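You operate a simulated robot arm through the tools that you are given. There is no shell and no other tool. Be economical: measure what you need, move in short steps, check, and stop when the job is done.

Carry out the task below with a simulated robot arm. There is one attempt and no reset: what you move stays moved.

TASK
Stop the hot motor and move it to the finned plate.
Fine: dial to 0, switch off, contact slide out, then open the clamp.

Only the result counts: the job must be done as asked and must still hold three seconds after the hand-in. Knocking over, shifting, dropping, spilling or breaking anything else fails it.

THE ROBOT
A 7-joint arm with a two-finger parallel gripper, fixed in place. Base frame: the origin is at the foot of the arm, x ahead of it, y to its left, z up; the work surface is at about z = 1.9. Units: cm, degrees, N and s.
With the tool pointing down near the work surface it reaches from about 24 to 62 cm from the base axis. Its first joint turns from -66.0 to 66.0 degrees. Payload 2.6 kg.
Tool frame: the origin (TCP) lies between the finger pads and is the grasp point; the fingertips stand 3 cm ahead of it; z points along the fingers, y is the line along which they close. Largest opening 9.4 cm; finger width 2.8, thickness 1; the body of the gripper, 5 by 9.6 cm, starts 5.5 cm behind the TCP.
Orientation is that of the tool frame in the base frame, as [roll, pitch, yaw] about the fixed x, y, z axes, in that order (R = Rz(yaw) Ry(pitch) Rx(roll)). With the fingers straight down and closing along the base's y, the tool's x points along the base's -x, its y along +y and its z along -z.

THE INTERFACE
- The arm moves only by the tool nudge_tool. Its argument "series" is a list of rows, each an object (a shift or turn left out is 0, a gripper value left out holds the last) with "translation": the shift along the base's x, y, z in m, a list of three; "angular": the turn, a rotation vector about the base's x, y, z in degrees, a list of three; "hand": the finger opening in m, from 0 to 0.094. In form: [{"translation": [dx, dy, dz], "angular": [rx, ry, rz], "hand": hand}, ...]. A call has 1 to 12 rows; each row is the pose to reach, as a shift and turn from the pose commanded when the call began. A row lasts 0.2 s, in which the tool goes at most 5 cm and 8.6 degrees; a call with a longer step from one row to the next is refused whole, and so is a gripper value outside its range. A pose out of reach is approached as far as the arm can. The call stops where the force on the tool passes 50 N (or 10 N more than at its start, if that is more) or the arm is blocked; 0.2 s more then pass. The fingers move at their own pace (about 7.2 cm/s each) and stop on an object; they squeeze with about 31 N. The grip force told is the motor's: it shows also when the fingers shut on nothing. Time passes only in rows, and 0.2 s behind the last, so rows that repeat a pose let the fingers close. The reply holds the time, the measured pose of the TCP, the force on the tool along the base axes, the opening and the grip force, in the units named above and with some noise.
- Cameras (640 x 400 px; columns grow to the right, rows downward): "scene" is fixed at [4.87, 44.19, 56.5]; the picture's right is [-0.64, -0.77, 0.00], its down [-0.43, 0.36, -0.83] and it looks along [0.64, -0.53, -0.56] (base axes); focal length 330 px, centre (320, 200). "wrist" rides on the gripper at [7.6, 1.4, -10.2] in the tool frame; the picture's right is [-0.18, 0.98, 0.00], its down [-0.75, -0.14, -0.64] and it looks along [-0.63, -0.12, 0.77] (tool axes); focal length 243 px, centre (320, 200). There is no depth. A picture from a camera that has moved, and an enlarged one, comes with that camera's place and axes in the base frame and with its lens.
- camera(camera): a new picture of that camera. It takes no simulated time.
- zoom(camera, box): a new picture of the part [left, top, right, bottom] of that camera's present view, enlarged. It takes no simulated time.
- hand_in(): hands the job in; it is judged then, once.

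Work in short steps. Places have to be worked out from the pictures, the camera data and where the tool is seen: move nearer, look again, correct. Check each grasp and each placing, and mend what went wrong. You have 120 turns and 68 pictures in all, those below and enlarged ones among them. Open the gripper and draw the arm clear of the work before you hand the job in, unless the task says otherwise; then end with one line.

The tools are called as name(argument=value, ...) on one line, values as JSON. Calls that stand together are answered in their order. nudge_tool: Moves the arm, as the interface text tells. Its arguments: {"type":"object","properties":{"series":{"type":"array","items":{"type":"object","properties":{"translation":{"type":"array","items":{"type":"number"}},"angular":{"type":"array","items":{"type":"number"}},"hand":{"type":"number"}}}}},"required":["series"]} The other tools are called the same way: camera (camera) takes a picture; zoom (camera, box) takes an enlarged picture of a part of a camera's view; hand_in () hands the job in.

At the start:

```text
time: 0.0
tcp_pos: [41.76, 8.58, 32.87]
tcp_rot: [-179.9, 0.0, -180.0]
contact_force: [0.3, 0.1, -0.2]
opening: 9.4
grasp_force: 0.1
```

scene: 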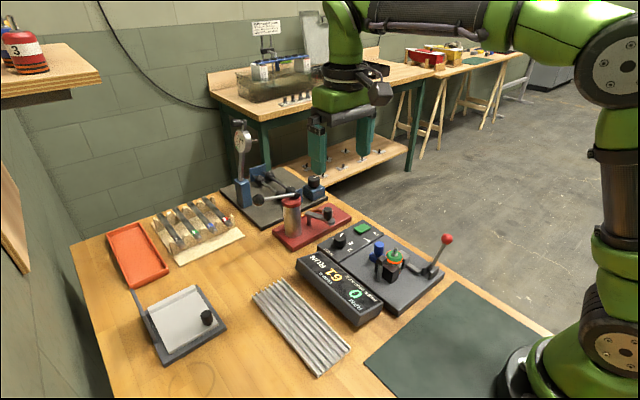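
wrist: 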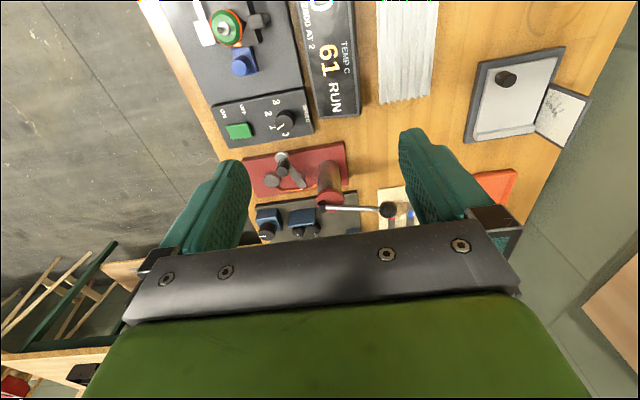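

I see a motor rig with dial, switch, clamp lever and slide. I will enlarge the view of the rig to identify the parts.

zoom(camera="scene", box=[290, 200, 470, 335])

zoom(camera="wrist", box=[150, 0, 390, 150])

```text
2.96 times, centred on (380, 268) of scene
camera zoom: at [4.87, 44.19, 56.5], right [-0.64, -0.77, 0.0], down [-0.43, 0.36, -0.83], along [0.64, -0.53, -0.56], focal length 978 px, centre (142, 0)
```

zoom: 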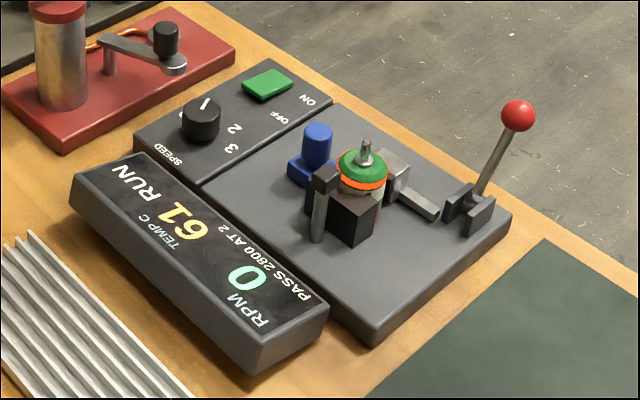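

```text
2.67 times, centred on (270, 75) of wrist
camera zoom: at [34.19, 10.04, 42.87], right [0.18, 0.98, 0.0], down [0.75, -0.14, 0.64], along [0.63, -0.12, -0.77], focal length 647 px, centre (453, 533)
```

zoom: 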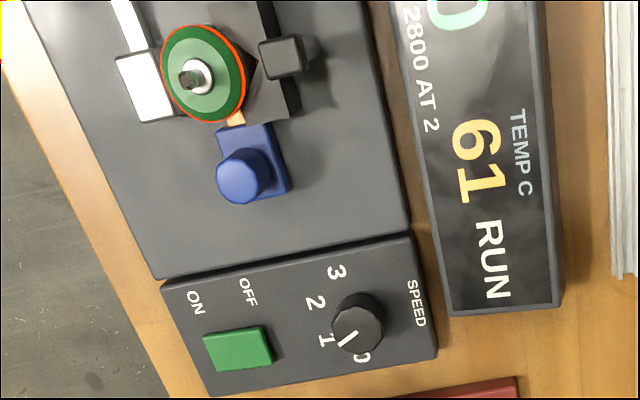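

The dial is near (48, 2), the switch near (48, -5.7) and the motor near (35, -1.5). I will move back and lower for a closer view.

nudge_tool(series=[{"translation": [-0.03, -0.015, -0.01]}, {"translation": [-0.06, -0.03, -0.02]}, {"translation": [-0.09, -0.045, -0.03]}, {"translation": [-0.12, -0.06, -0.04]}, {"translation": [-0.12, -0.06, -0.06]}])

camera(camera="wrist")

```text
time: 1.2
tcp_pos: [29.89, 2.53, 26.71]
tcp_rot: [180.0, 0.1, -180.0]
contact_force: [-0.7, 0.0, 0.5]
opening: 9.37
grasp_force: 0.2
```

```text
63 pictures are left
camera wrist: at [22.35, 4.06, 36.86], right [0.18, 0.98, 0.0], down [0.75, -0.14, 0.64], along [0.63, -0.12, -0.77], focal length 243 px, centre (320, 200)
```

wrist: 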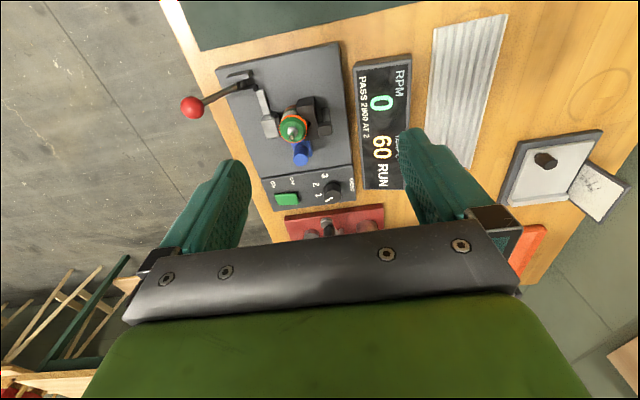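

zoom(camera="wrist", box=[170, 40, 410, 215])

zoom(camera="wrist", box=[250, 155, 370, 225])

```text
2.29 times, centred on (290, 128) of wrist
camera zoom: at [22.35, 4.06, 36.86], right [0.18, 0.98, 0.0], down [0.75, -0.14, 0.64], along [0.63, -0.12, -0.77], focal length 555 px, centre (389, 366)
```

zoom: 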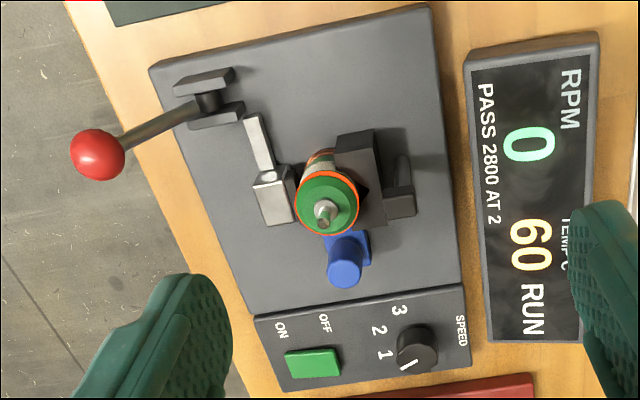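

```text
5.33 times, centred on (310, 190) of wrist
camera zoom: at [22.35, 4.06, 36.86], right [0.18, 0.98, 0.0], down [0.75, -0.14, 0.64], along [0.63, -0.12, -0.77], focal length 1294 px, centre (373, 253)
```

zoom: 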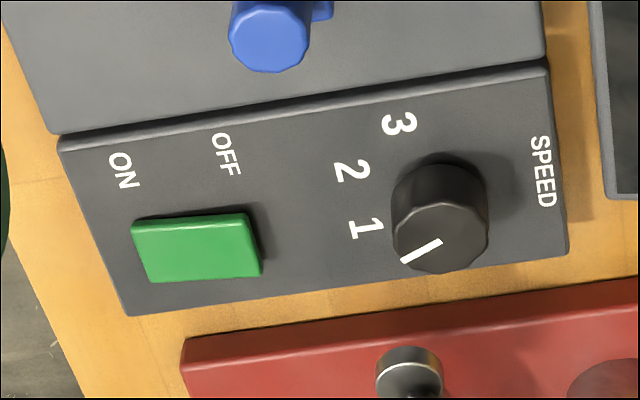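

The rig is aligned with the base axes and the dial points near 1. I will move in for a close look at the dial and switch.

nudge_tool(series=[{"translation": [0.03, -0.005, -0.02]}, {"translation": [0.06, -0.01, -0.05]}, {"translation": [0.08, -0.01, -0.085]}])

camera(camera="wrist")

```text
time: 2.0
tcp_pos: [37.91, 1.62, 18.14]
tcp_rot: [179.9, 0.1, 180.0]
contact_force: [0.2, -0.8, 0.1]
opening: 9.4
grasp_force: 0.1
```

```text
60 pictures are left
camera wrist: at [30.36, 3.08, 28.26], right [0.18, 0.98, 0.0], down [0.75, -0.14, 0.64], along [0.63, -0.12, -0.77], focal length 243 px, centre (320, 200)
```

wrist: 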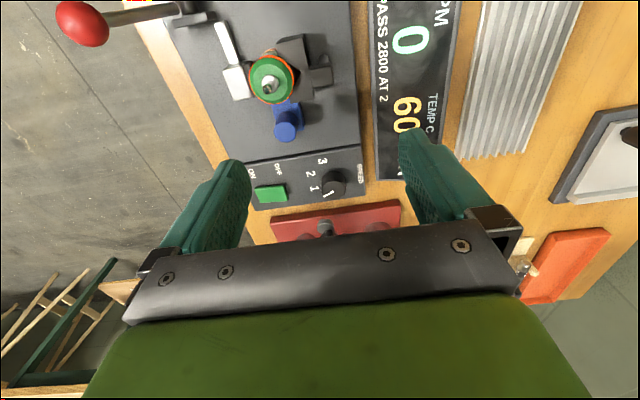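

zoom(camera="wrist", box=[240, 140, 380, 227])

zoom(camera="wrist", box=[150, 0, 370, 150])

zoom(camera="scene", box=[310, 205, 400, 265])

```text
4.57 times, centred on (310, 184) of wrist
camera zoom: at [30.36, 3.08, 28.26], right [0.18, 0.98, 0.0], down [0.75, -0.14, 0.64], along [0.63, -0.12, -0.77], focal length 1109 px, centre (366, 275)
```

zoom: 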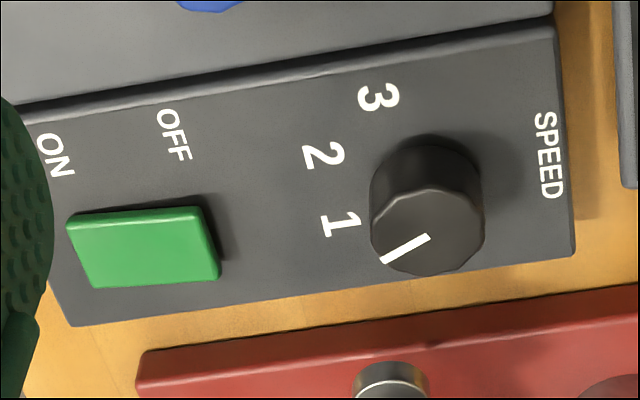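

```text
2.67 times, centred on (260, 75) of wrist
camera zoom: at [30.36, 3.08, 28.26], right [0.18, 0.98, 0.0], down [0.75, -0.14, 0.64], along [0.63, -0.12, -0.77], focal length 647 px, centre (480, 533)
```

zoom: 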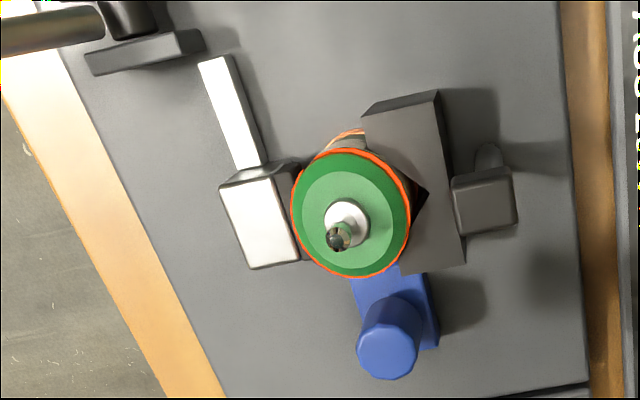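

```text
6.67 times, centred on (355, 235) of scene
camera zoom: at [4.87, 44.19, 56.5], right [-0.64, -0.77, 0.0], down [-0.43, 0.36, -0.83], along [0.64, -0.53, -0.56], focal length 2200 px, centre (87, -33)
```

zoom: 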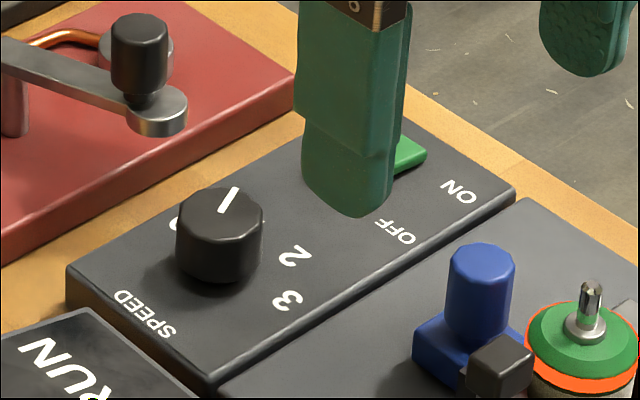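

The dial centre is about (47.4, 1.5) with its top near z 6.2. I'll move over it with the opening set to 4.4 cm and look before going down.

nudge_tool(series=[{"translation": [0.045, 0, 0], "hand": 0.046}, {"translation": [0.094, -0.001, 0], "hand": 0.046}, {"translation": [0.094, -0.001, -0.04], "hand": 0.046}, {"translation": [0.094, -0.001, -0.075], "hand": 0.046}])

camera(camera="wrist")

zoom(camera="scene", box=[270, 180, 420, 280])

```text
time: 3.0
tcp_pos: [47.25, 1.53, 10.57]
tcp_rot: [-180.0, 0.2, 180.0]
contact_force: [-0.4, -0.1, 0.1]
opening: 4.62
grasp_force: 0.1
```

```text
56 pictures are left
camera wrist: at [39.72, 3.01, 20.82], right [0.18, 0.98, 0.0], down [0.75, -0.14, 0.64], along [0.63, -0.12, -0.77], focal length 243 px, centre (320, 200)
```

wrist: 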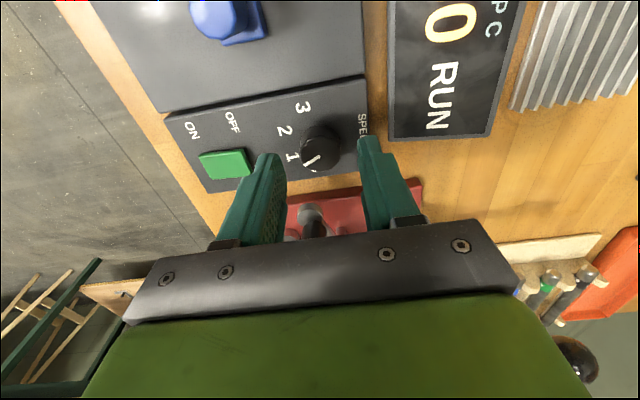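

```text
4.00 times, centred on (345, 230) of scene
camera zoom: at [4.87, 44.19, 56.5], right [-0.64, -0.77, 0.0], down [-0.43, 0.36, -0.83], along [0.64, -0.53, -0.56], focal length 1320 px, centre (220, 80)
```

zoom: 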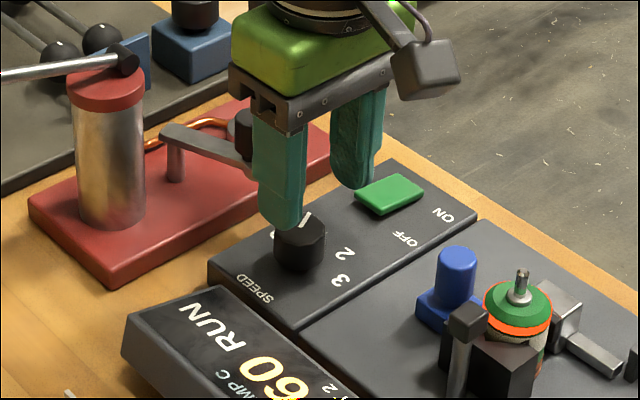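

The fingers straddle the dial, which is centred near (47.6, 1.5). I'll go down to about z 7.7 and close.

nudge_tool(series=[{"translation": [0.003, 0, -0.012], "hand": 0.046}, {"translation": [0.003, 0, -0.028], "hand": 0.046}, {"translation": [0.003, 0, -0.028], "hand": 0.0}, {"translation": [0.003, 0, -0.028], "hand": 0.0}, {"translation": [0.003, 0, -0.028], "hand": 0.0}])

zoom(camera="wrist", box=[220, 100, 420, 225])

```text
time: 4.2
tcp_pos: [47.48, 1.42, 7.9]
tcp_rot: [-179.9, 0.0, 179.9]
contact_force: [-0.1, 0.5, -0.9]
opening: 0.0
grasp_force: 31.0
```

```text
3.20 times, centred on (320, 162) of wrist
camera zoom: at [39.9, 3.0, 18.01], right [0.18, 0.98, 0.0], down [0.75, -0.14, 0.64], along [0.63, -0.12, -0.77], focal length 776 px, centre (320, 320)
```

zoom: 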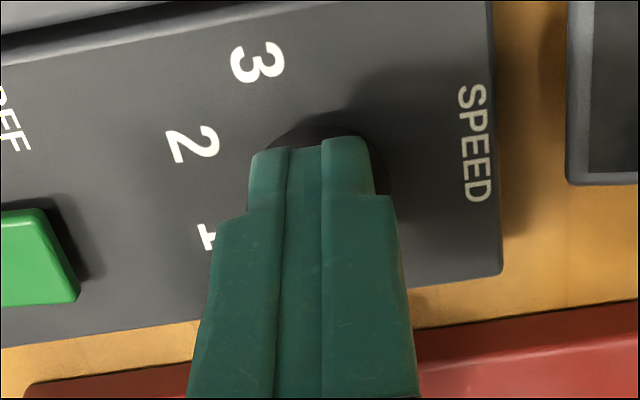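

The fingers closed above the knob, so its top is below z 4.9 and the centre shifts to about (48.3, 1.35). I'll open, shift and go lower.

nudge_tool(series=[{"translation": [0, 0, 0.012], "hand": 0.046}, {"translation": [0.008, -0.001, 0.012], "hand": 0.046}, {"translation": [0.008, -0.001, 0.012], "hand": 0.046}, {"translation": [0.008, -0.001, -0.002], "hand": 0.046}, {"translation": [0.008, -0.001, -0.015], "hand": 0.046}])

zoom(camera="wrist", box=[220, 100, 420, 225])

```text
time: 5.4
tcp_pos: [48.32, 1.49, 6.46]
tcp_rot: [-180.0, -0.1, -179.9]
contact_force: [0.1, 0.0, -1.0]
opening: 4.6
grasp_force: 0.0
```

```text
3.20 times, centred on (320, 162) of wrist
camera zoom: at [40.71, 2.9, 16.58], right [0.18, 0.98, 0.0], down [0.75, -0.14, 0.64], along [0.63, -0.12, -0.77], focal length 776 px, centre (320, 320)
```

zoom: 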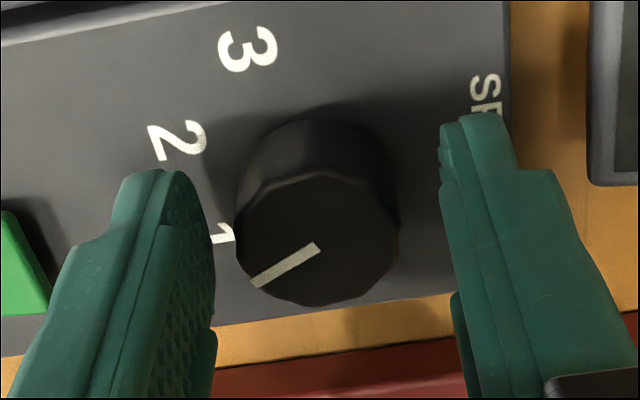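

The knob now lies between the finger tips. I close and check the opening.

nudge_tool(series=[{"translation": [0.001, -0.001, 0], "hand": 0.02}, {"translation": [0.001, -0.001, 0], "hand": 0.02}, {"translation": [0.001, -0.001, 0], "hand": 0.02}])

```text
time: 6.2
tcp_pos: [48.32, 1.27, 6.45]
tcp_rot: [180.0, -0.1, 180.0]
contact_force: [-10.4, -1.8, 4.5]
opening: 3.12
grasp_force: 44.6
```

The knob is gripped at 3.1 cm. I now turn +46° about z.

nudge_tool(series=[{"angular": [0, 0, 6]}, {"angular": [0, 0, 13]}, {"angular": [0, 0, 20]}, {"angular": [0, 0, 27]}, {"angular": [0, 0, 34]}, {"angular": [0, 0, 40]}, {"angular": [0, 0, 46]}, {"angular": [0, 0, 46]}])

camera(camera="wrist")

zoom(camera="scene", box=[270, 180, 420, 280])

```text
time: 8.0
tcp_pos: [48.45, 0.93, 6.45]
tcp_rot: [-179.7, 0.0, -134.1]
contact_force: [13.7, -18.8, -11.9]
opening: 3.09
grasp_force: 44.1
```

```text
52 pictures are left
camera wrist: at [42.13, -3.42, 16.56], right [-0.58, 0.81, -0.01], down [0.62, 0.45, 0.64], along [0.53, 0.37, -0.77], focal length 243 px, centre (320, 200)
```

wrist: 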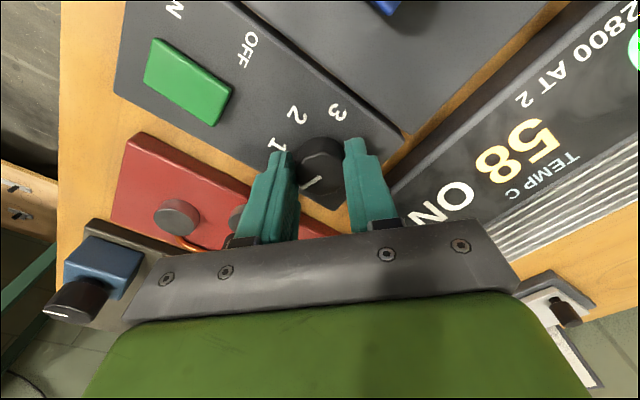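

```text
4.00 times, centred on (345, 230) of scene
camera zoom: at [4.88, 44.19, 56.49], right [-0.64, -0.77, 0.0], down [-0.43, 0.36, -0.83], along [0.64, -0.53, -0.56], focal length 1320 px, centre (220, 80)
```

zoom: 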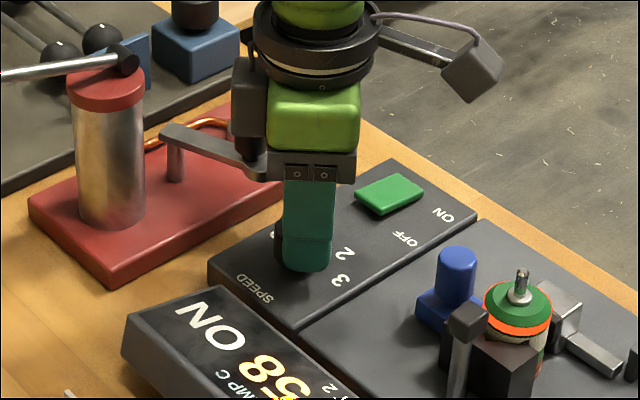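

The display went from RUN to ON, so the dial is at or near 0. I release, lift a little and check the pointer.

nudge_tool(series=[{"hand": 0.046}, {"hand": 0.046}, {"translation": [0, 0, 0.03], "hand": 0.046}, {"translation": [0, 0, 0.06], "hand": 0.046}])

zoom(camera="wrist", box=[200, 60, 440, 210])

zoom(camera="scene", box=[270, 180, 420, 280])

```text
time: 9.0
tcp_pos: [48.44, 1.27, 12.64]
tcp_rot: [-179.9, 0.0, -134.1]
contact_force: [0.3, 0.5, -0.4]
opening: 4.59
grasp_force: 0.2
```

```text
2.67 times, centred on (320, 135) of wrist
camera zoom: at [42.07, -3.16, 22.76], right [-0.58, 0.81, 0.0], down [0.62, 0.44, 0.64], along [0.52, 0.37, -0.77], focal length 647 px, centre (320, 373)
```

zoom: 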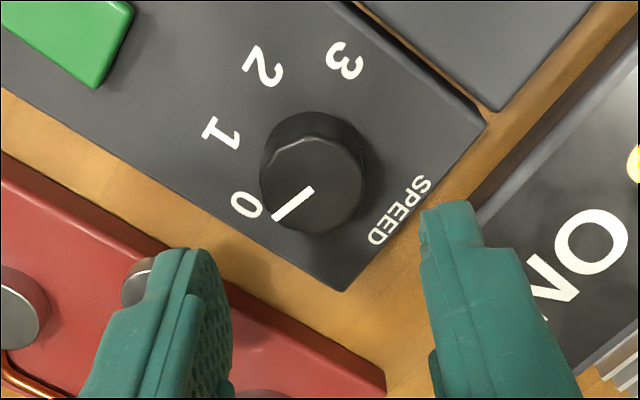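

```text
4.00 times, centred on (345, 230) of scene
camera zoom: at [4.87, 44.19, 56.5], right [-0.64, -0.77, 0.0], down [-0.43, 0.36, -0.83], along [0.64, -0.53, -0.56], focal length 1320 px, centre (220, 80)
```

zoom: 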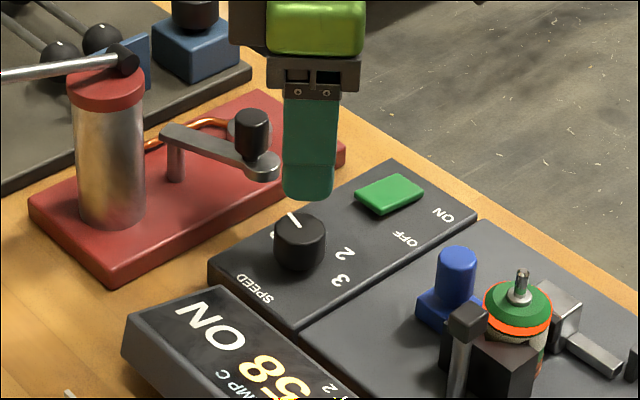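

The dial reads 0. Next is the switch: the green rocker spans y -8.5 to -4.7 at x 48.4. I turn back, close the fingers and move above its OFF half.

nudge_tool(series=[{"translation": [0, -0.01, 0], "angular": [0, 0, -8], "hand": 0}, {"translation": [0, -0.02, 0], "angular": [0, 0, -16], "hand": 0}, {"translation": [0, -0.03, 0], "angular": [0, 0, -24], "hand": 0}, {"translation": [0, -0.04, 0], "angular": [0, 0, -32], "hand": 0}, {"translation": [0, -0.05, 0], "angular": [0, 0, -40], "hand": 0}, {"translation": [0, -0.062, 0], "angular": [0, 0, -46], "hand": 0}, {"translation": [0, -0.062, -0.04], "angular": [0, 0, -46], "hand": 0}])

camera(camera="wrist")

zoom(camera="scene", box=[300, 180, 420, 260])

```text
time: 10.6
tcp_pos: [48.5, -4.92, 8.39]
tcp_rot: [180.0, 0.1, 179.9]
contact_force: [0.5, 0.2, 1.0]
opening: 0.0
grasp_force: 31.4
```

```text
48 pictures are left
camera wrist: at [40.81, -3.45, 18.51], right [0.19, 0.98, 0.0], down [0.75, -0.14, 0.64], along [0.63, -0.12, -0.77], focal length 243 px, centre (320, 200)
```

wrist: 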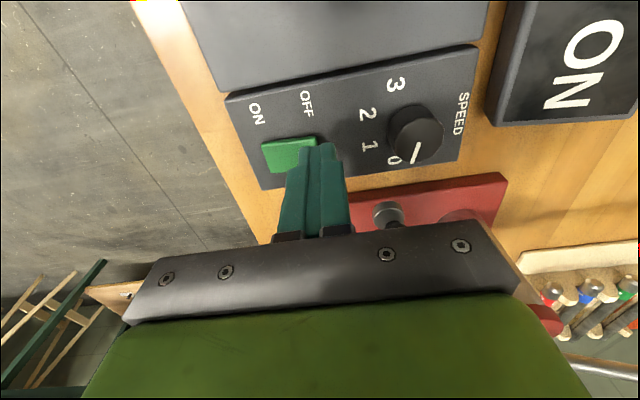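

```text
5.00 times, centred on (360, 220) of scene
camera zoom: at [4.87, 44.19, 56.5], right [-0.64, -0.77, 0.0], down [-0.43, 0.36, -0.83], along [0.64, -0.53, -0.56], focal length 1650 px, centre (120, 100)
```

zoom: 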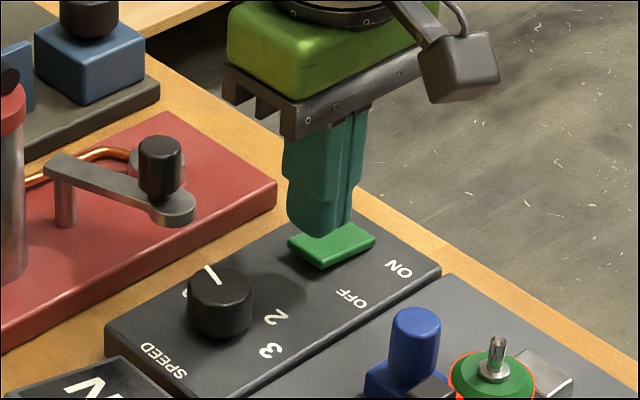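

The fingers are above the OFF end of the rocker, which looks raised. I press down in small steps.

nudge_tool(series=[{"translation": [0, -0.002, -0.008]}, {"translation": [0, -0.002, -0.013]}, {"translation": [0, -0.002, -0.017]}, {"translation": [0, -0.002, -0.02]}, {"translation": [0, -0.002, -0.023]}])

zoom(camera="scene", box=[300, 190, 420, 330])

```text
time: 11.8
tcp_pos: [48.39, -5.25, 6.03]
tcp_rot: [180.0, 0.0, -180.0]
contact_force: [-1.1, 1.2, 1.5]
opening: 0.02
grasp_force: 30.8
```

```text
2.86 times, centred on (360, 260) of scene
camera zoom: at [4.87, 44.19, 56.5], right [-0.64, -0.77, 0.0], down [-0.43, 0.36, -0.83], along [0.64, -0.53, -0.56], focal length 943 px, centre (206, 29)
```

zoom: 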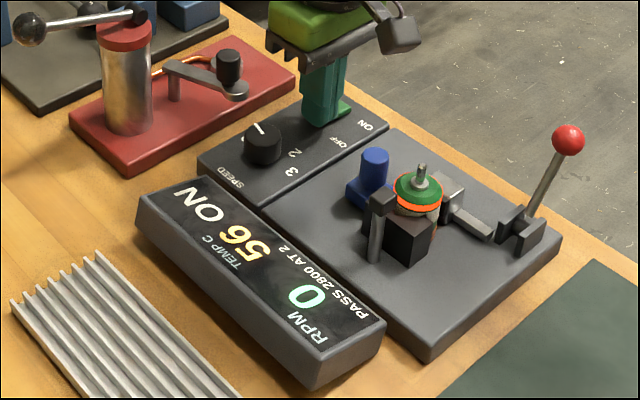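

No contact force yet with the display still on ON. I continue down in small steps.

nudge_tool(series=[{"translation": [0, 0, -0.002]}, {"translation": [0, 0, -0.004]}, {"translation": [0, 0, -0.006]}, {"translation": [0, 0, -0.008]}])

zoom(camera="scene", box=[300, 180, 420, 280])

```text
time: 12.8
tcp_pos: [48.46, -5.02, 5.76]
tcp_rot: [-180.0, 0.0, 179.6]
contact_force: [-4.6, -0.9, 6.4]
opening: 0.01
grasp_force: 30.9
stopped in row 4: the force on the tool passed its limit (the readings are from after the stop); the commanded pose is now the measured one
```

```text
4.00 times, centred on (360, 230) of scene
camera zoom: at [4.87, 44.19, 56.5], right [-0.64, -0.77, 0.0], down [-0.43, 0.36, -0.83], along [0.64, -0.53, -0.56], focal length 1320 px, centre (160, 80)
```

zoom: 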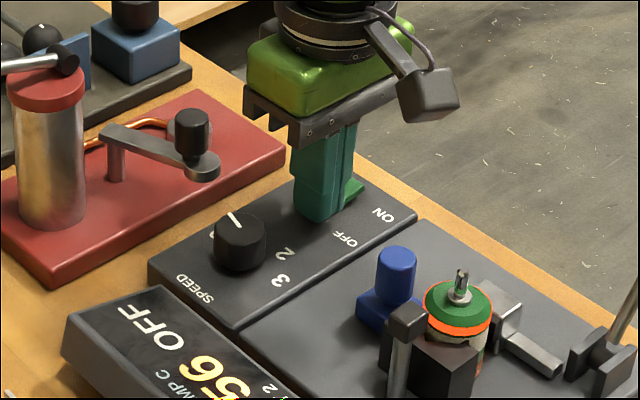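

The display shows OFF. I lift off and move above the blue contact-slide post, near (39.3, -1.9).

nudge_tool(series=[{"translation": [0, 0, 0.04], "hand": 0}, {"translation": [0, 0, 0.08], "hand": 0.038}, {"translation": [-0.045, 0.015, 0.08], "hand": 0.038}, {"translation": [-0.085, 0.032, 0.08], "hand": 0.038}, {"translation": [-0.085, 0.032, 0.06], "hand": 0.038}])

camera(camera="wrist")

zoom(camera="scene", box=[330, 200, 450, 290])

```text
time: 14.0
tcp_pos: [39.97, -1.9, 11.83]
tcp_rot: [-180.0, 0.1, 179.6]
contact_force: [-0.6, -0.3, -0.8]
opening: 3.82
grasp_force: 0.0
```

```text
44 pictures are left
camera wrist: at [32.26, -0.39, 21.88], right [0.19, 0.98, 0.0], down [0.75, -0.15, 0.64], along [0.63, -0.12, -0.77], focal length 243 px, centre (320, 200)
```

wrist: 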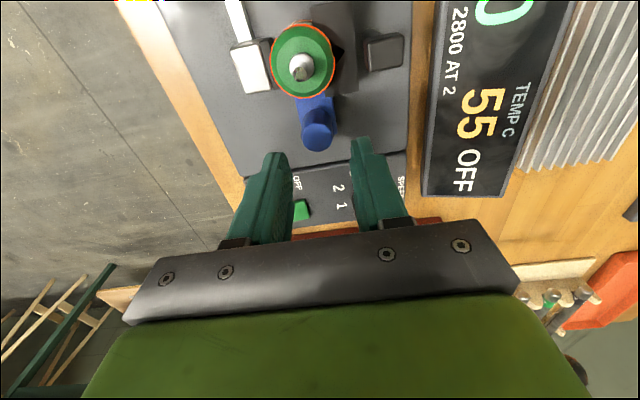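

```text
4.44 times, centred on (390, 245) of scene
camera zoom: at [4.87, 44.19, 56.5], right [-0.64, -0.77, 0.0], down [-0.43, 0.36, -0.83], along [0.64, -0.53, -0.56], focal length 1467 px, centre (9, 0)
```

zoom: 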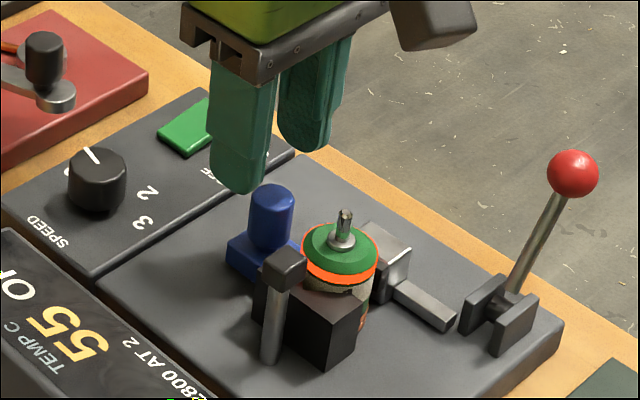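

The post sits near (39.4, -1.8) with its top around z 6.5. I descend with open fingers to TCP z 7.7 and then check.

nudge_tool(series=[{"translation": [-0.005, 0, -0.012]}, {"translation": [-0.005, 0, -0.024]}, {"translation": [-0.005, 0, -0.036]}, {"translation": [-0.005, 0, -0.041]}])

zoom(camera="wrist", box=[200, 20, 440, 200])

zoom(camera="scene", box=[330, 200, 450, 290])

```text
time: 15.0
tcp_pos: [39.38, -1.87, 7.57]
tcp_rot: [179.9, 0.0, 179.7]
contact_force: [0.1, -0.5, -0.4]
opening: 3.78
grasp_force: 0.0
```

```text
2.22 times, centred on (320, 110) of wrist
camera zoom: at [31.81, -0.37, 17.64], right [0.19, 0.98, 0.0], down [0.75, -0.15, 0.64], along [0.63, -0.12, -0.77], focal length 539 px, centre (320, 400)
```

zoom: 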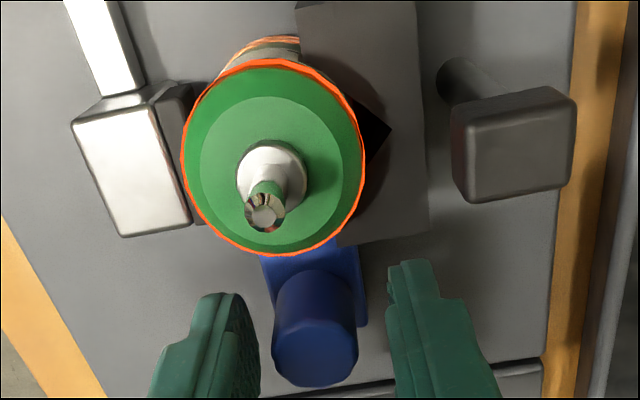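

```text
4.44 times, centred on (390, 245) of scene
camera zoom: at [4.87, 44.19, 56.5], right [-0.64, -0.77, 0.0], down [-0.43, 0.36, -0.83], along [0.64, -0.53, -0.56], focal length 1467 px, centre (9, 0)
```

zoom: 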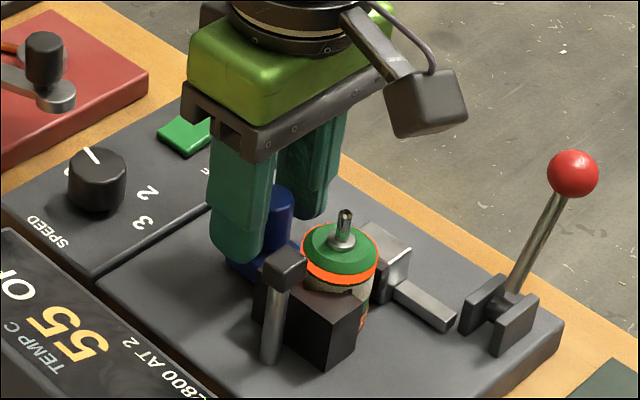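

The fingers straddle the blue post. I close on it and then pull +x in small steps.

nudge_tool(series=[{"translation": [0, 0, 0], "hand": 0.01}, {"translation": [0, 0, 0], "hand": 0.01}, {"translation": [0, 0, 0], "hand": 0.01}])

```text
time: 15.8
tcp_pos: [39.42, -1.92, 7.48]
tcp_rot: [-179.9, 0.0, 179.6]
contact_force: [0.1, -10.6, -4.1]
opening: 2.07
grasp_force: 44.1
```

The post is gripped at 2.1 cm. I pull along +x by 3 cm.

nudge_tool(series=[{"translation": [0.005, 0.001, 0]}, {"translation": [0.01, 0.001, 0]}, {"translation": [0.015, 0.001, 0]}, {"translation": [0.02, 0.001, 0]}, {"translation": [0.025, 0.001, 0]}, {"translation": [0.03, 0.001, 0]}])

zoom(camera="wrist", box=[200, 20, 440, 200])

zoom(camera="scene", box=[310, 200, 450, 305])

```text
time: 17.3
tcp_pos: [41.93, -1.99, 7.36]
tcp_rot: [-179.9, -1.0, 179.0]
contact_force: [-9.2, -1.8, 12.2]
opening: 2.06
grasp_force: 45.0
stopped in row 6: the force on the tool passed its limit (the readings are from after the stop); the commanded pose is now the measured one
```

```text
2.22 times, centred on (320, 110) of wrist
camera zoom: at [34.47, -0.41, 17.71], right [0.2, 0.98, 0.0], down [0.76, -0.15, 0.63], along [0.61, -0.13, -0.78], focal length 539 px, centre (320, 400)
```

zoom: 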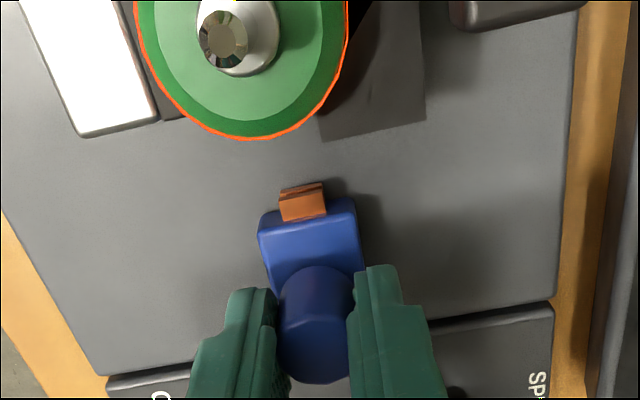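

```text
3.81 times, centred on (380, 252) of scene
camera zoom: at [4.86, 44.19, 56.5], right [-0.64, -0.77, 0.0], down [-0.43, 0.36, -0.83], along [0.64, -0.53, -0.56], focal length 1257 px, centre (91, 0)
```

zoom: 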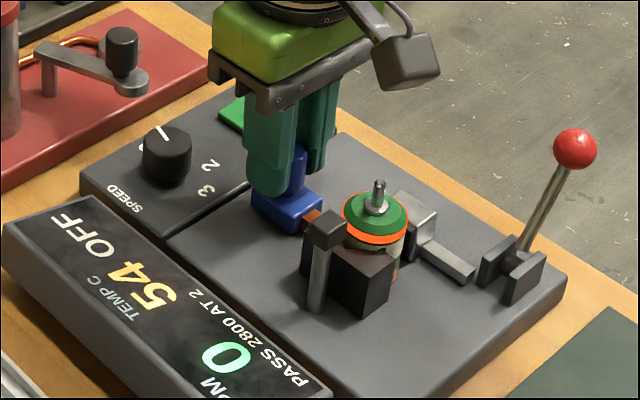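

The slide is out against its stop, with a clear gap between contact and motor. I release it, rise and move out beside the clamp lever for a look.

nudge_tool(series=[{"hand": 0.04}, {"hand": 0.04}, {"translation": [0, 0, 0.04], "hand": 0.03}, {"translation": [0, 0, 0.085], "hand": 0.0}, {"translation": [-0.04, -0.03, 0.1], "hand": 0.0}, {"translation": [-0.08, -0.06, 0.1], "hand": 0.0}, {"translation": [-0.12, -0.09, 0.1], "hand": 0.0}, {"translation": [-0.12, -0.13, 0.1], "hand": 0.0}])

camera(camera="wrist")

zoom(camera="scene", box=[330, 190, 480, 310])

```text
refused: row 5 steps farther than a row can; nothing moved
```

```text
38 pictures are left
camera wrist: at [34.47, -0.41, 17.71], right [0.2, 0.98, 0.0], down [0.76, -0.15, 0.63], along [0.61, -0.13, -0.78], focal length 243 px, centre (320, 200)
```

wrist: 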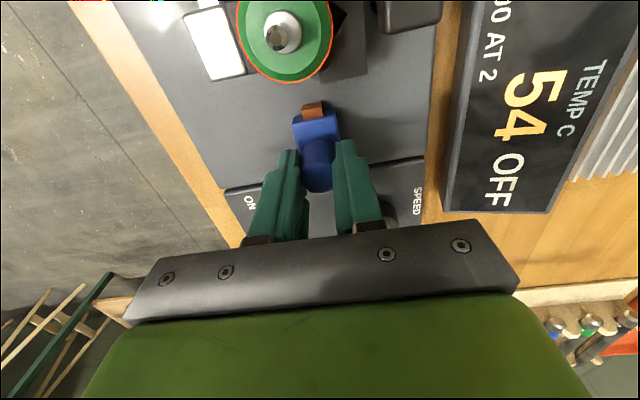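

```text
3.33 times, centred on (405, 250) of scene
camera zoom: at [4.86, 44.19, 56.5], right [-0.64, -0.77, 0.0], down [-0.43, 0.36, -0.83], along [0.64, -0.53, -0.56], focal length 1100 px, centre (37, 33)
```

zoom: 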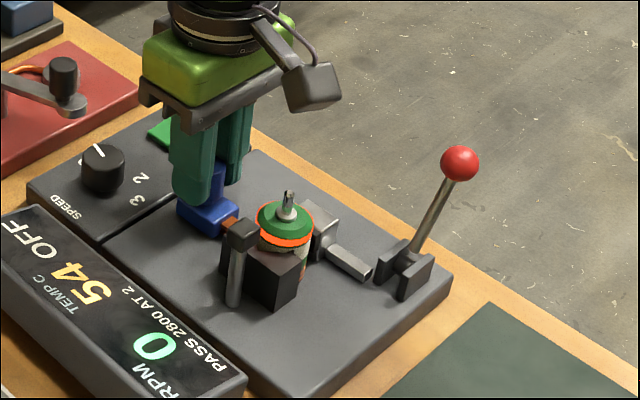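

One step was too long, so nothing moved. I repeat it with shorter steps.

nudge_tool(series=[{"hand": 0.04}, {"hand": 0.04}, {"translation": [0, 0, 0.04], "hand": 0.03}, {"translation": [0, 0, 0.085], "hand": 0.0}, {"translation": [-0.035, -0.03, 0.09], "hand": 0.0}, {"translation": [-0.07, -0.06, 0.09], "hand": 0.0}, {"translation": [-0.105, -0.09, 0.09], "hand": 0.0}, {"translation": [-0.13, -0.13, 0.09], "hand": 0.0}])

camera(camera="wrist")

zoom(camera="scene", box=[350, 190, 490, 300])

```text
time: 19.1
tcp_pos: [29.04, -15.09, 16.36]
tcp_rot: [-180.0, -0.7, 179.2]
contact_force: [0.9, 0.4, -0.4]
opening: 0.0
grasp_force: 31.0
```

```text
36 pictures are left
camera wrist: at [21.59, -13.48, 26.6], right [0.2, 0.98, 0.0], down [0.76, -0.15, 0.63], along [0.62, -0.13, -0.78], focal length 243 px, centre (320, 200)
```

wrist: 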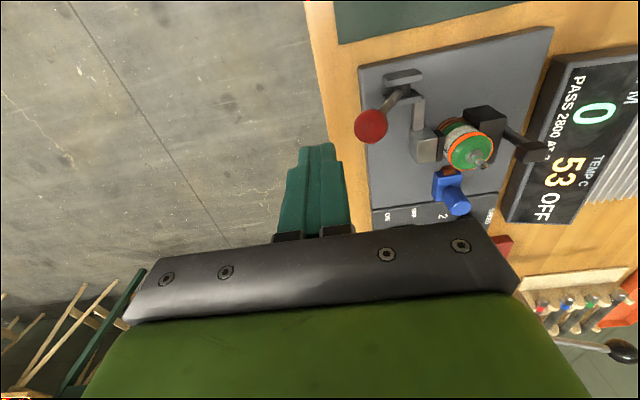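

```text
3.64 times, centred on (420, 245) of scene
camera zoom: at [4.87, 44.19, 56.5], right [-0.64, -0.77, 0.0], down [-0.43, 0.36, -0.83], along [0.64, -0.53, -0.56], focal length 1200 px, centre (-44, 36)
```

zoom: 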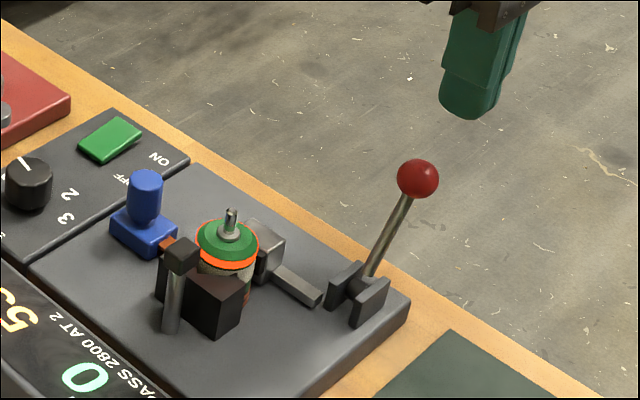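

The ball is at about (29, -11.3, 10) and the pivot at about (28.6, -7.6, 4). I lower outside the ball, then push +y gently to test the opening direction.

nudge_tool(series=[{"translation": [0, 0, -0.025]}, {"translation": [0, 0, -0.049]}, {"translation": [0, 0.01, -0.049]}, {"translation": [0, 0.016, -0.049]}, {"translation": [0, 0.022, -0.049]}, {"translation": [0, 0.028, -0.049]}])

zoom(camera="scene", box=[350, 190, 490, 300])

```text
time: 20.5
tcp_pos: [29.16, -12.44, 11.55]
tcp_rot: [-179.8, -0.6, 179.1]
contact_force: [-4.0, -12.0, 19.5]
opening: 0.0
grasp_force: 31.0
```

```text
3.64 times, centred on (420, 245) of scene
camera zoom: at [4.86, 44.19, 56.49], right [-0.64, -0.77, 0.0], down [-0.43, 0.36, -0.83], along [0.64, -0.53, -0.56], focal length 1200 px, centre (-44, 36)
```

zoom: 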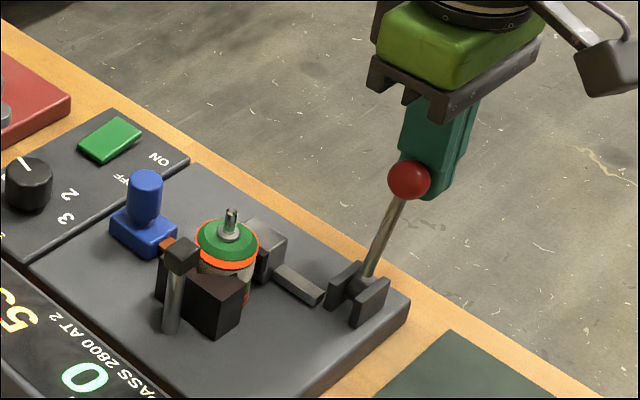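

The lever moves and the jaw seems to retreat slightly, so +y looks right. I keep pushing.

nudge_tool(series=[{"translation": [0, 0.008, 0.002]}, {"translation": [0, 0.016, 0.003]}, {"translation": [0, 0.024, 0.004]}, {"translation": [0, 0.032, 0.005]}, {"translation": [0, 0.04, 0.005]}])

zoom(camera="scene", box=[350, 190, 490, 300])

```text
time: 21.7
tcp_pos: [28.99, -8.08, 12.05]
tcp_rot: [180.0, -0.9, 179.2]
contact_force: [-0.5, 0.8, -0.2]
opening: 0.03
grasp_force: 30.9
```

```text
3.64 times, centred on (420, 245) of scene
camera zoom: at [4.87, 44.19, 56.5], right [-0.64, -0.77, 0.0], down [-0.43, 0.36, -0.83], along [0.64, -0.53, -0.56], focal length 1200 px, centre (-44, 36)
```

zoom: 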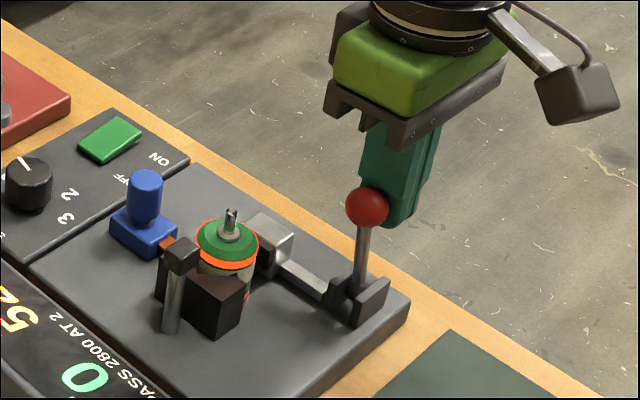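

The jaw is retreating and the lever is past vertical. I continue to its stop.

nudge_tool(series=[{"translation": [0, 0.008, -0.002]}, {"translation": [0, 0.016, -0.006]}, {"translation": [0, 0.022, -0.01]}, {"translation": [0, 0.028, -0.014]}])

zoom(camera="scene", box=[350, 190, 490, 300])

```text
time: 22.7
tcp_pos: [29.17, -6.0, 11.04]
tcp_rot: [-179.6, -0.5, 178.7]
contact_force: [-4.6, -6.7, 9.8]
opening: 0.0
grasp_force: 31.2
stopped in row 4: the force on the tool passed its limit (the readings are from after the stop); the commanded pose is now the measured one
```

```text
3.64 times, centred on (420, 245) of scene
camera zoom: at [4.87, 44.19, 56.5], right [-0.64, -0.77, 0.0], down [-0.43, 0.36, -0.83], along [0.64, -0.53, -0.56], focal length 1200 px, centre (-44, 36)
```

zoom: 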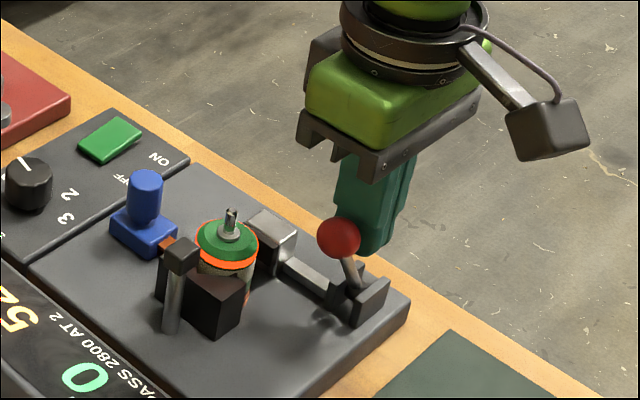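

The lever is at its stop and the jaw has clearly opened. I back off, lift, and look at the motor from behind.

nudge_tool(series=[{"translation": [0, -0.02, 0.005]}, {"translation": [0, -0.03, 0.04]}, {"translation": [0, -0.03, 0.08]}, {"translation": [-0.01, 0.01, 0.08]}, {"translation": [-0.02, 0.045, 0.08], "hand": 0.05}, {"translation": [-0.02, 0.045, 0.06], "hand": 0.05}])

camera(camera="wrist")

zoom(camera="scene", box=[350, 200, 470, 300])

```text
time: 24.1
tcp_pos: [26.62, -1.32, 16.96]
tcp_rot: [-179.7, -0.7, 178.7]
contact_force: [-0.3, 0.4, -0.4]
opening: 5.0
grasp_force: 0.1
```

```text
31 pictures are left
camera wrist: at [19.22, 0.28, 27.28], right [0.2, 0.98, -0.01], down [0.76, -0.15, 0.63], along [0.62, -0.14, -0.77], focal length 243 px, centre (320, 200)
```

wrist: 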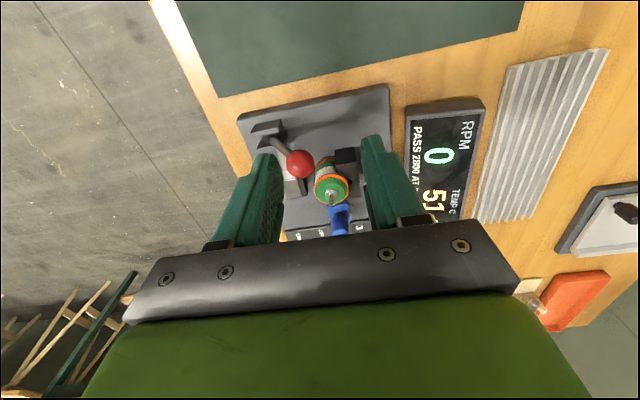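

```text
4.00 times, centred on (410, 250) of scene
camera zoom: at [4.87, 44.19, 56.5], right [-0.64, -0.77, 0.0], down [-0.43, 0.36, -0.83], along [0.64, -0.53, -0.56], focal length 1320 px, centre (-40, 0)
```

zoom: 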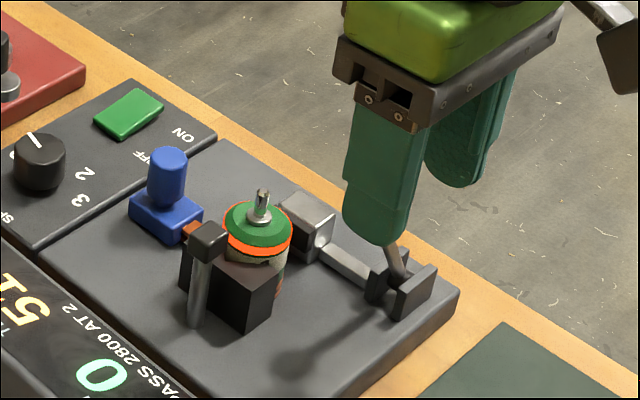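

I enlarge the motor in the wrist view and view the finned plate.

zoom(camera="wrist", box=[270, 110, 410, 220])

zoom(camera="scene", box=[240, 260, 400, 380])

```text
3.64 times, centred on (340, 165) of wrist
camera zoom: at [19.22, 0.28, 27.28], right [0.2, 0.98, -0.01], down [0.76, -0.15, 0.63], along [0.62, -0.14, -0.77], focal length 882 px, centre (247, 327)
```

zoom: 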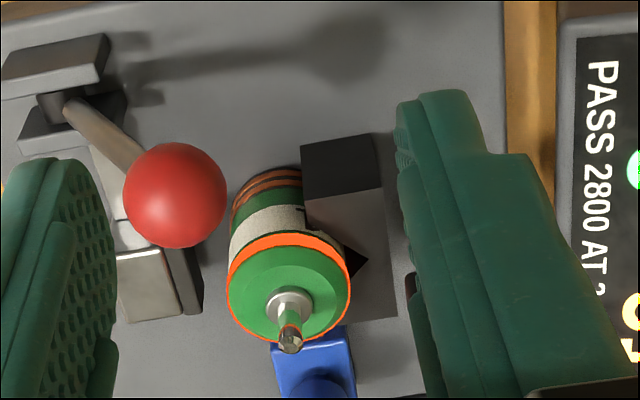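

```text
3.33 times, centred on (320, 320) of scene
camera zoom: at [4.87, 44.19, 56.5], right [-0.64, -0.77, 0.0], down [-0.43, 0.36, -0.83], along [0.64, -0.53, -0.56], focal length 1100 px, centre (320, -200)
```

zoom: 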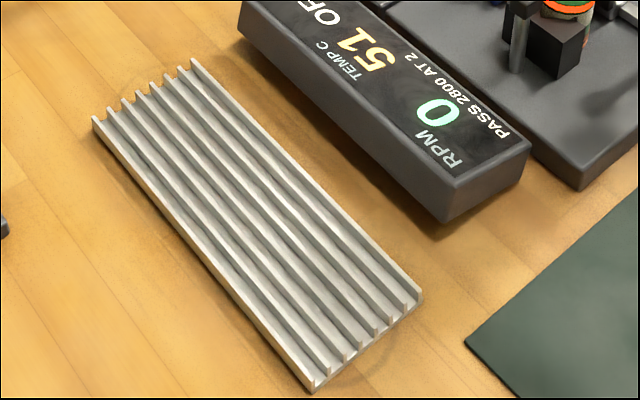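

The motor is a can about 3.6 cm wide at (34.8, -1.9), top near z 6.6; the V-block occupies y > -1.2. I'll turn the gripper 90° so the fingers close along x and move above it.

nudge_tool(series=[{"translation": [0.01, 0, 0.01], "angular": [0, 0, 8.3]}, {"translation": [0.02, 0, 0.01], "angular": [0, 0, 16.6]}, {"translation": [0.03, 0, 0.01], "angular": [0, 0, 24.9]}, {"translation": [0.04, 0, 0.01], "angular": [0, 0, 33.2]}, {"translation": [0.05, -0.002, 0.01], "angular": [0, 0, 41.5]}, {"translation": [0.06, -0.004, 0.01], "angular": [0, 0, 49.8]}, {"translation": [0.07, -0.006, 0.01], "angular": [0, 0, 58.1]}, {"translation": [0.082, -0.008, 0.01], "angular": [0, 0, 66.4]}, {"translation": [0.082, -0.01, 0.01], "angular": [0, 0, 74.7]}, {"translation": [0.082, -0.012, 0.0], "angular": [0, 0, 83]}, {"translation": [0.082, -0.012, -0.01], "angular": [0, 0, 91.2]}])

camera(camera="wrist")

zoom(camera="scene", box=[350, 190, 470, 290])

```text
time: 26.5
tcp_pos: [35.23, -2.75, 15.98]
tcp_rot: [-179.7, -0.8, -89.9]
contact_force: [0.2, 0.1, 0.3]
opening: 5.0
grasp_force: 0.0
```

```text
27 pictures are left
camera wrist: at [33.71, -10.17, 26.24], right [-0.98, 0.18, -0.01], down [0.14, 0.76, 0.63], along [0.12, 0.62, -0.77], focal length 243 px, centre (320, 200)
```

wrist: 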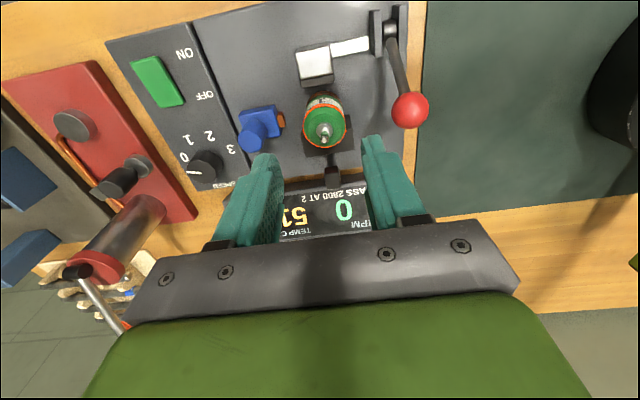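

```text
4.00 times, centred on (410, 240) of scene
camera zoom: at [4.87, 44.19, 56.5], right [-0.64, -0.77, 0.0], down [-0.43, 0.36, -0.83], along [0.64, -0.53, -0.56], focal length 1320 px, centre (-40, 40)
```

zoom: 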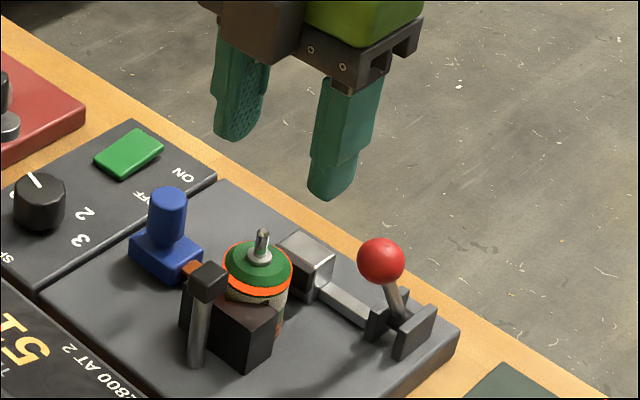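

The motor axis is at about (34.9, -1.95). I narrow the opening to 4.4 cm to keep clear of the contact, shift, lower to TCP z 10 and check.

nudge_tool(series=[{"translation": [-0.0025, 0.001, -0.02], "hand": 0.044}, {"translation": [-0.0025, 0.001, -0.04], "hand": 0.044}, {"translation": [-0.0025, 0.001, -0.06], "hand": 0.044}])

zoom(camera="wrist", box=[200, 20, 440, 200])

zoom(camera="scene", box=[350, 190, 470, 290])

```text
time: 27.3
tcp_pos: [34.85, -2.61, 9.91]
tcp_rot: [-179.8, -0.8, -90.0]
contact_force: [0.2, 0.4, 0.5]
opening: 4.42
grasp_force: 0.1
```

```text
2.22 times, centred on (320, 110) of wrist
camera zoom: at [33.42, -10.1, 20.14], right [-0.98, 0.18, -0.01], down [0.14, 0.76, 0.63], along [0.12, 0.62, -0.77], focal length 539 px, centre (320, 400)
```

zoom: 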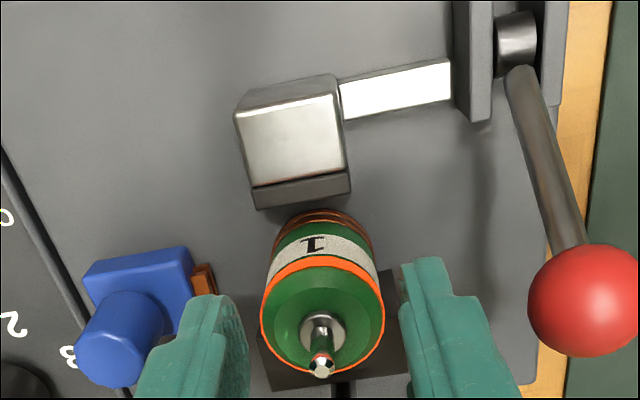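

```text
4.00 times, centred on (410, 240) of scene
camera zoom: at [4.87, 44.19, 56.5], right [-0.64, -0.77, 0.0], down [-0.43, 0.36, -0.83], along [0.64, -0.53, -0.56], focal length 1320 px, centre (-40, 40)
```

zoom: 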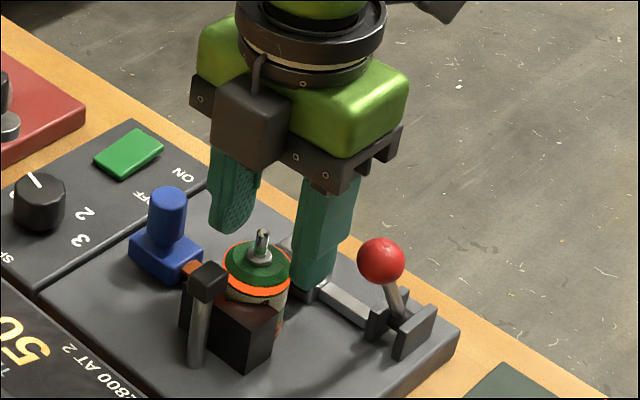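

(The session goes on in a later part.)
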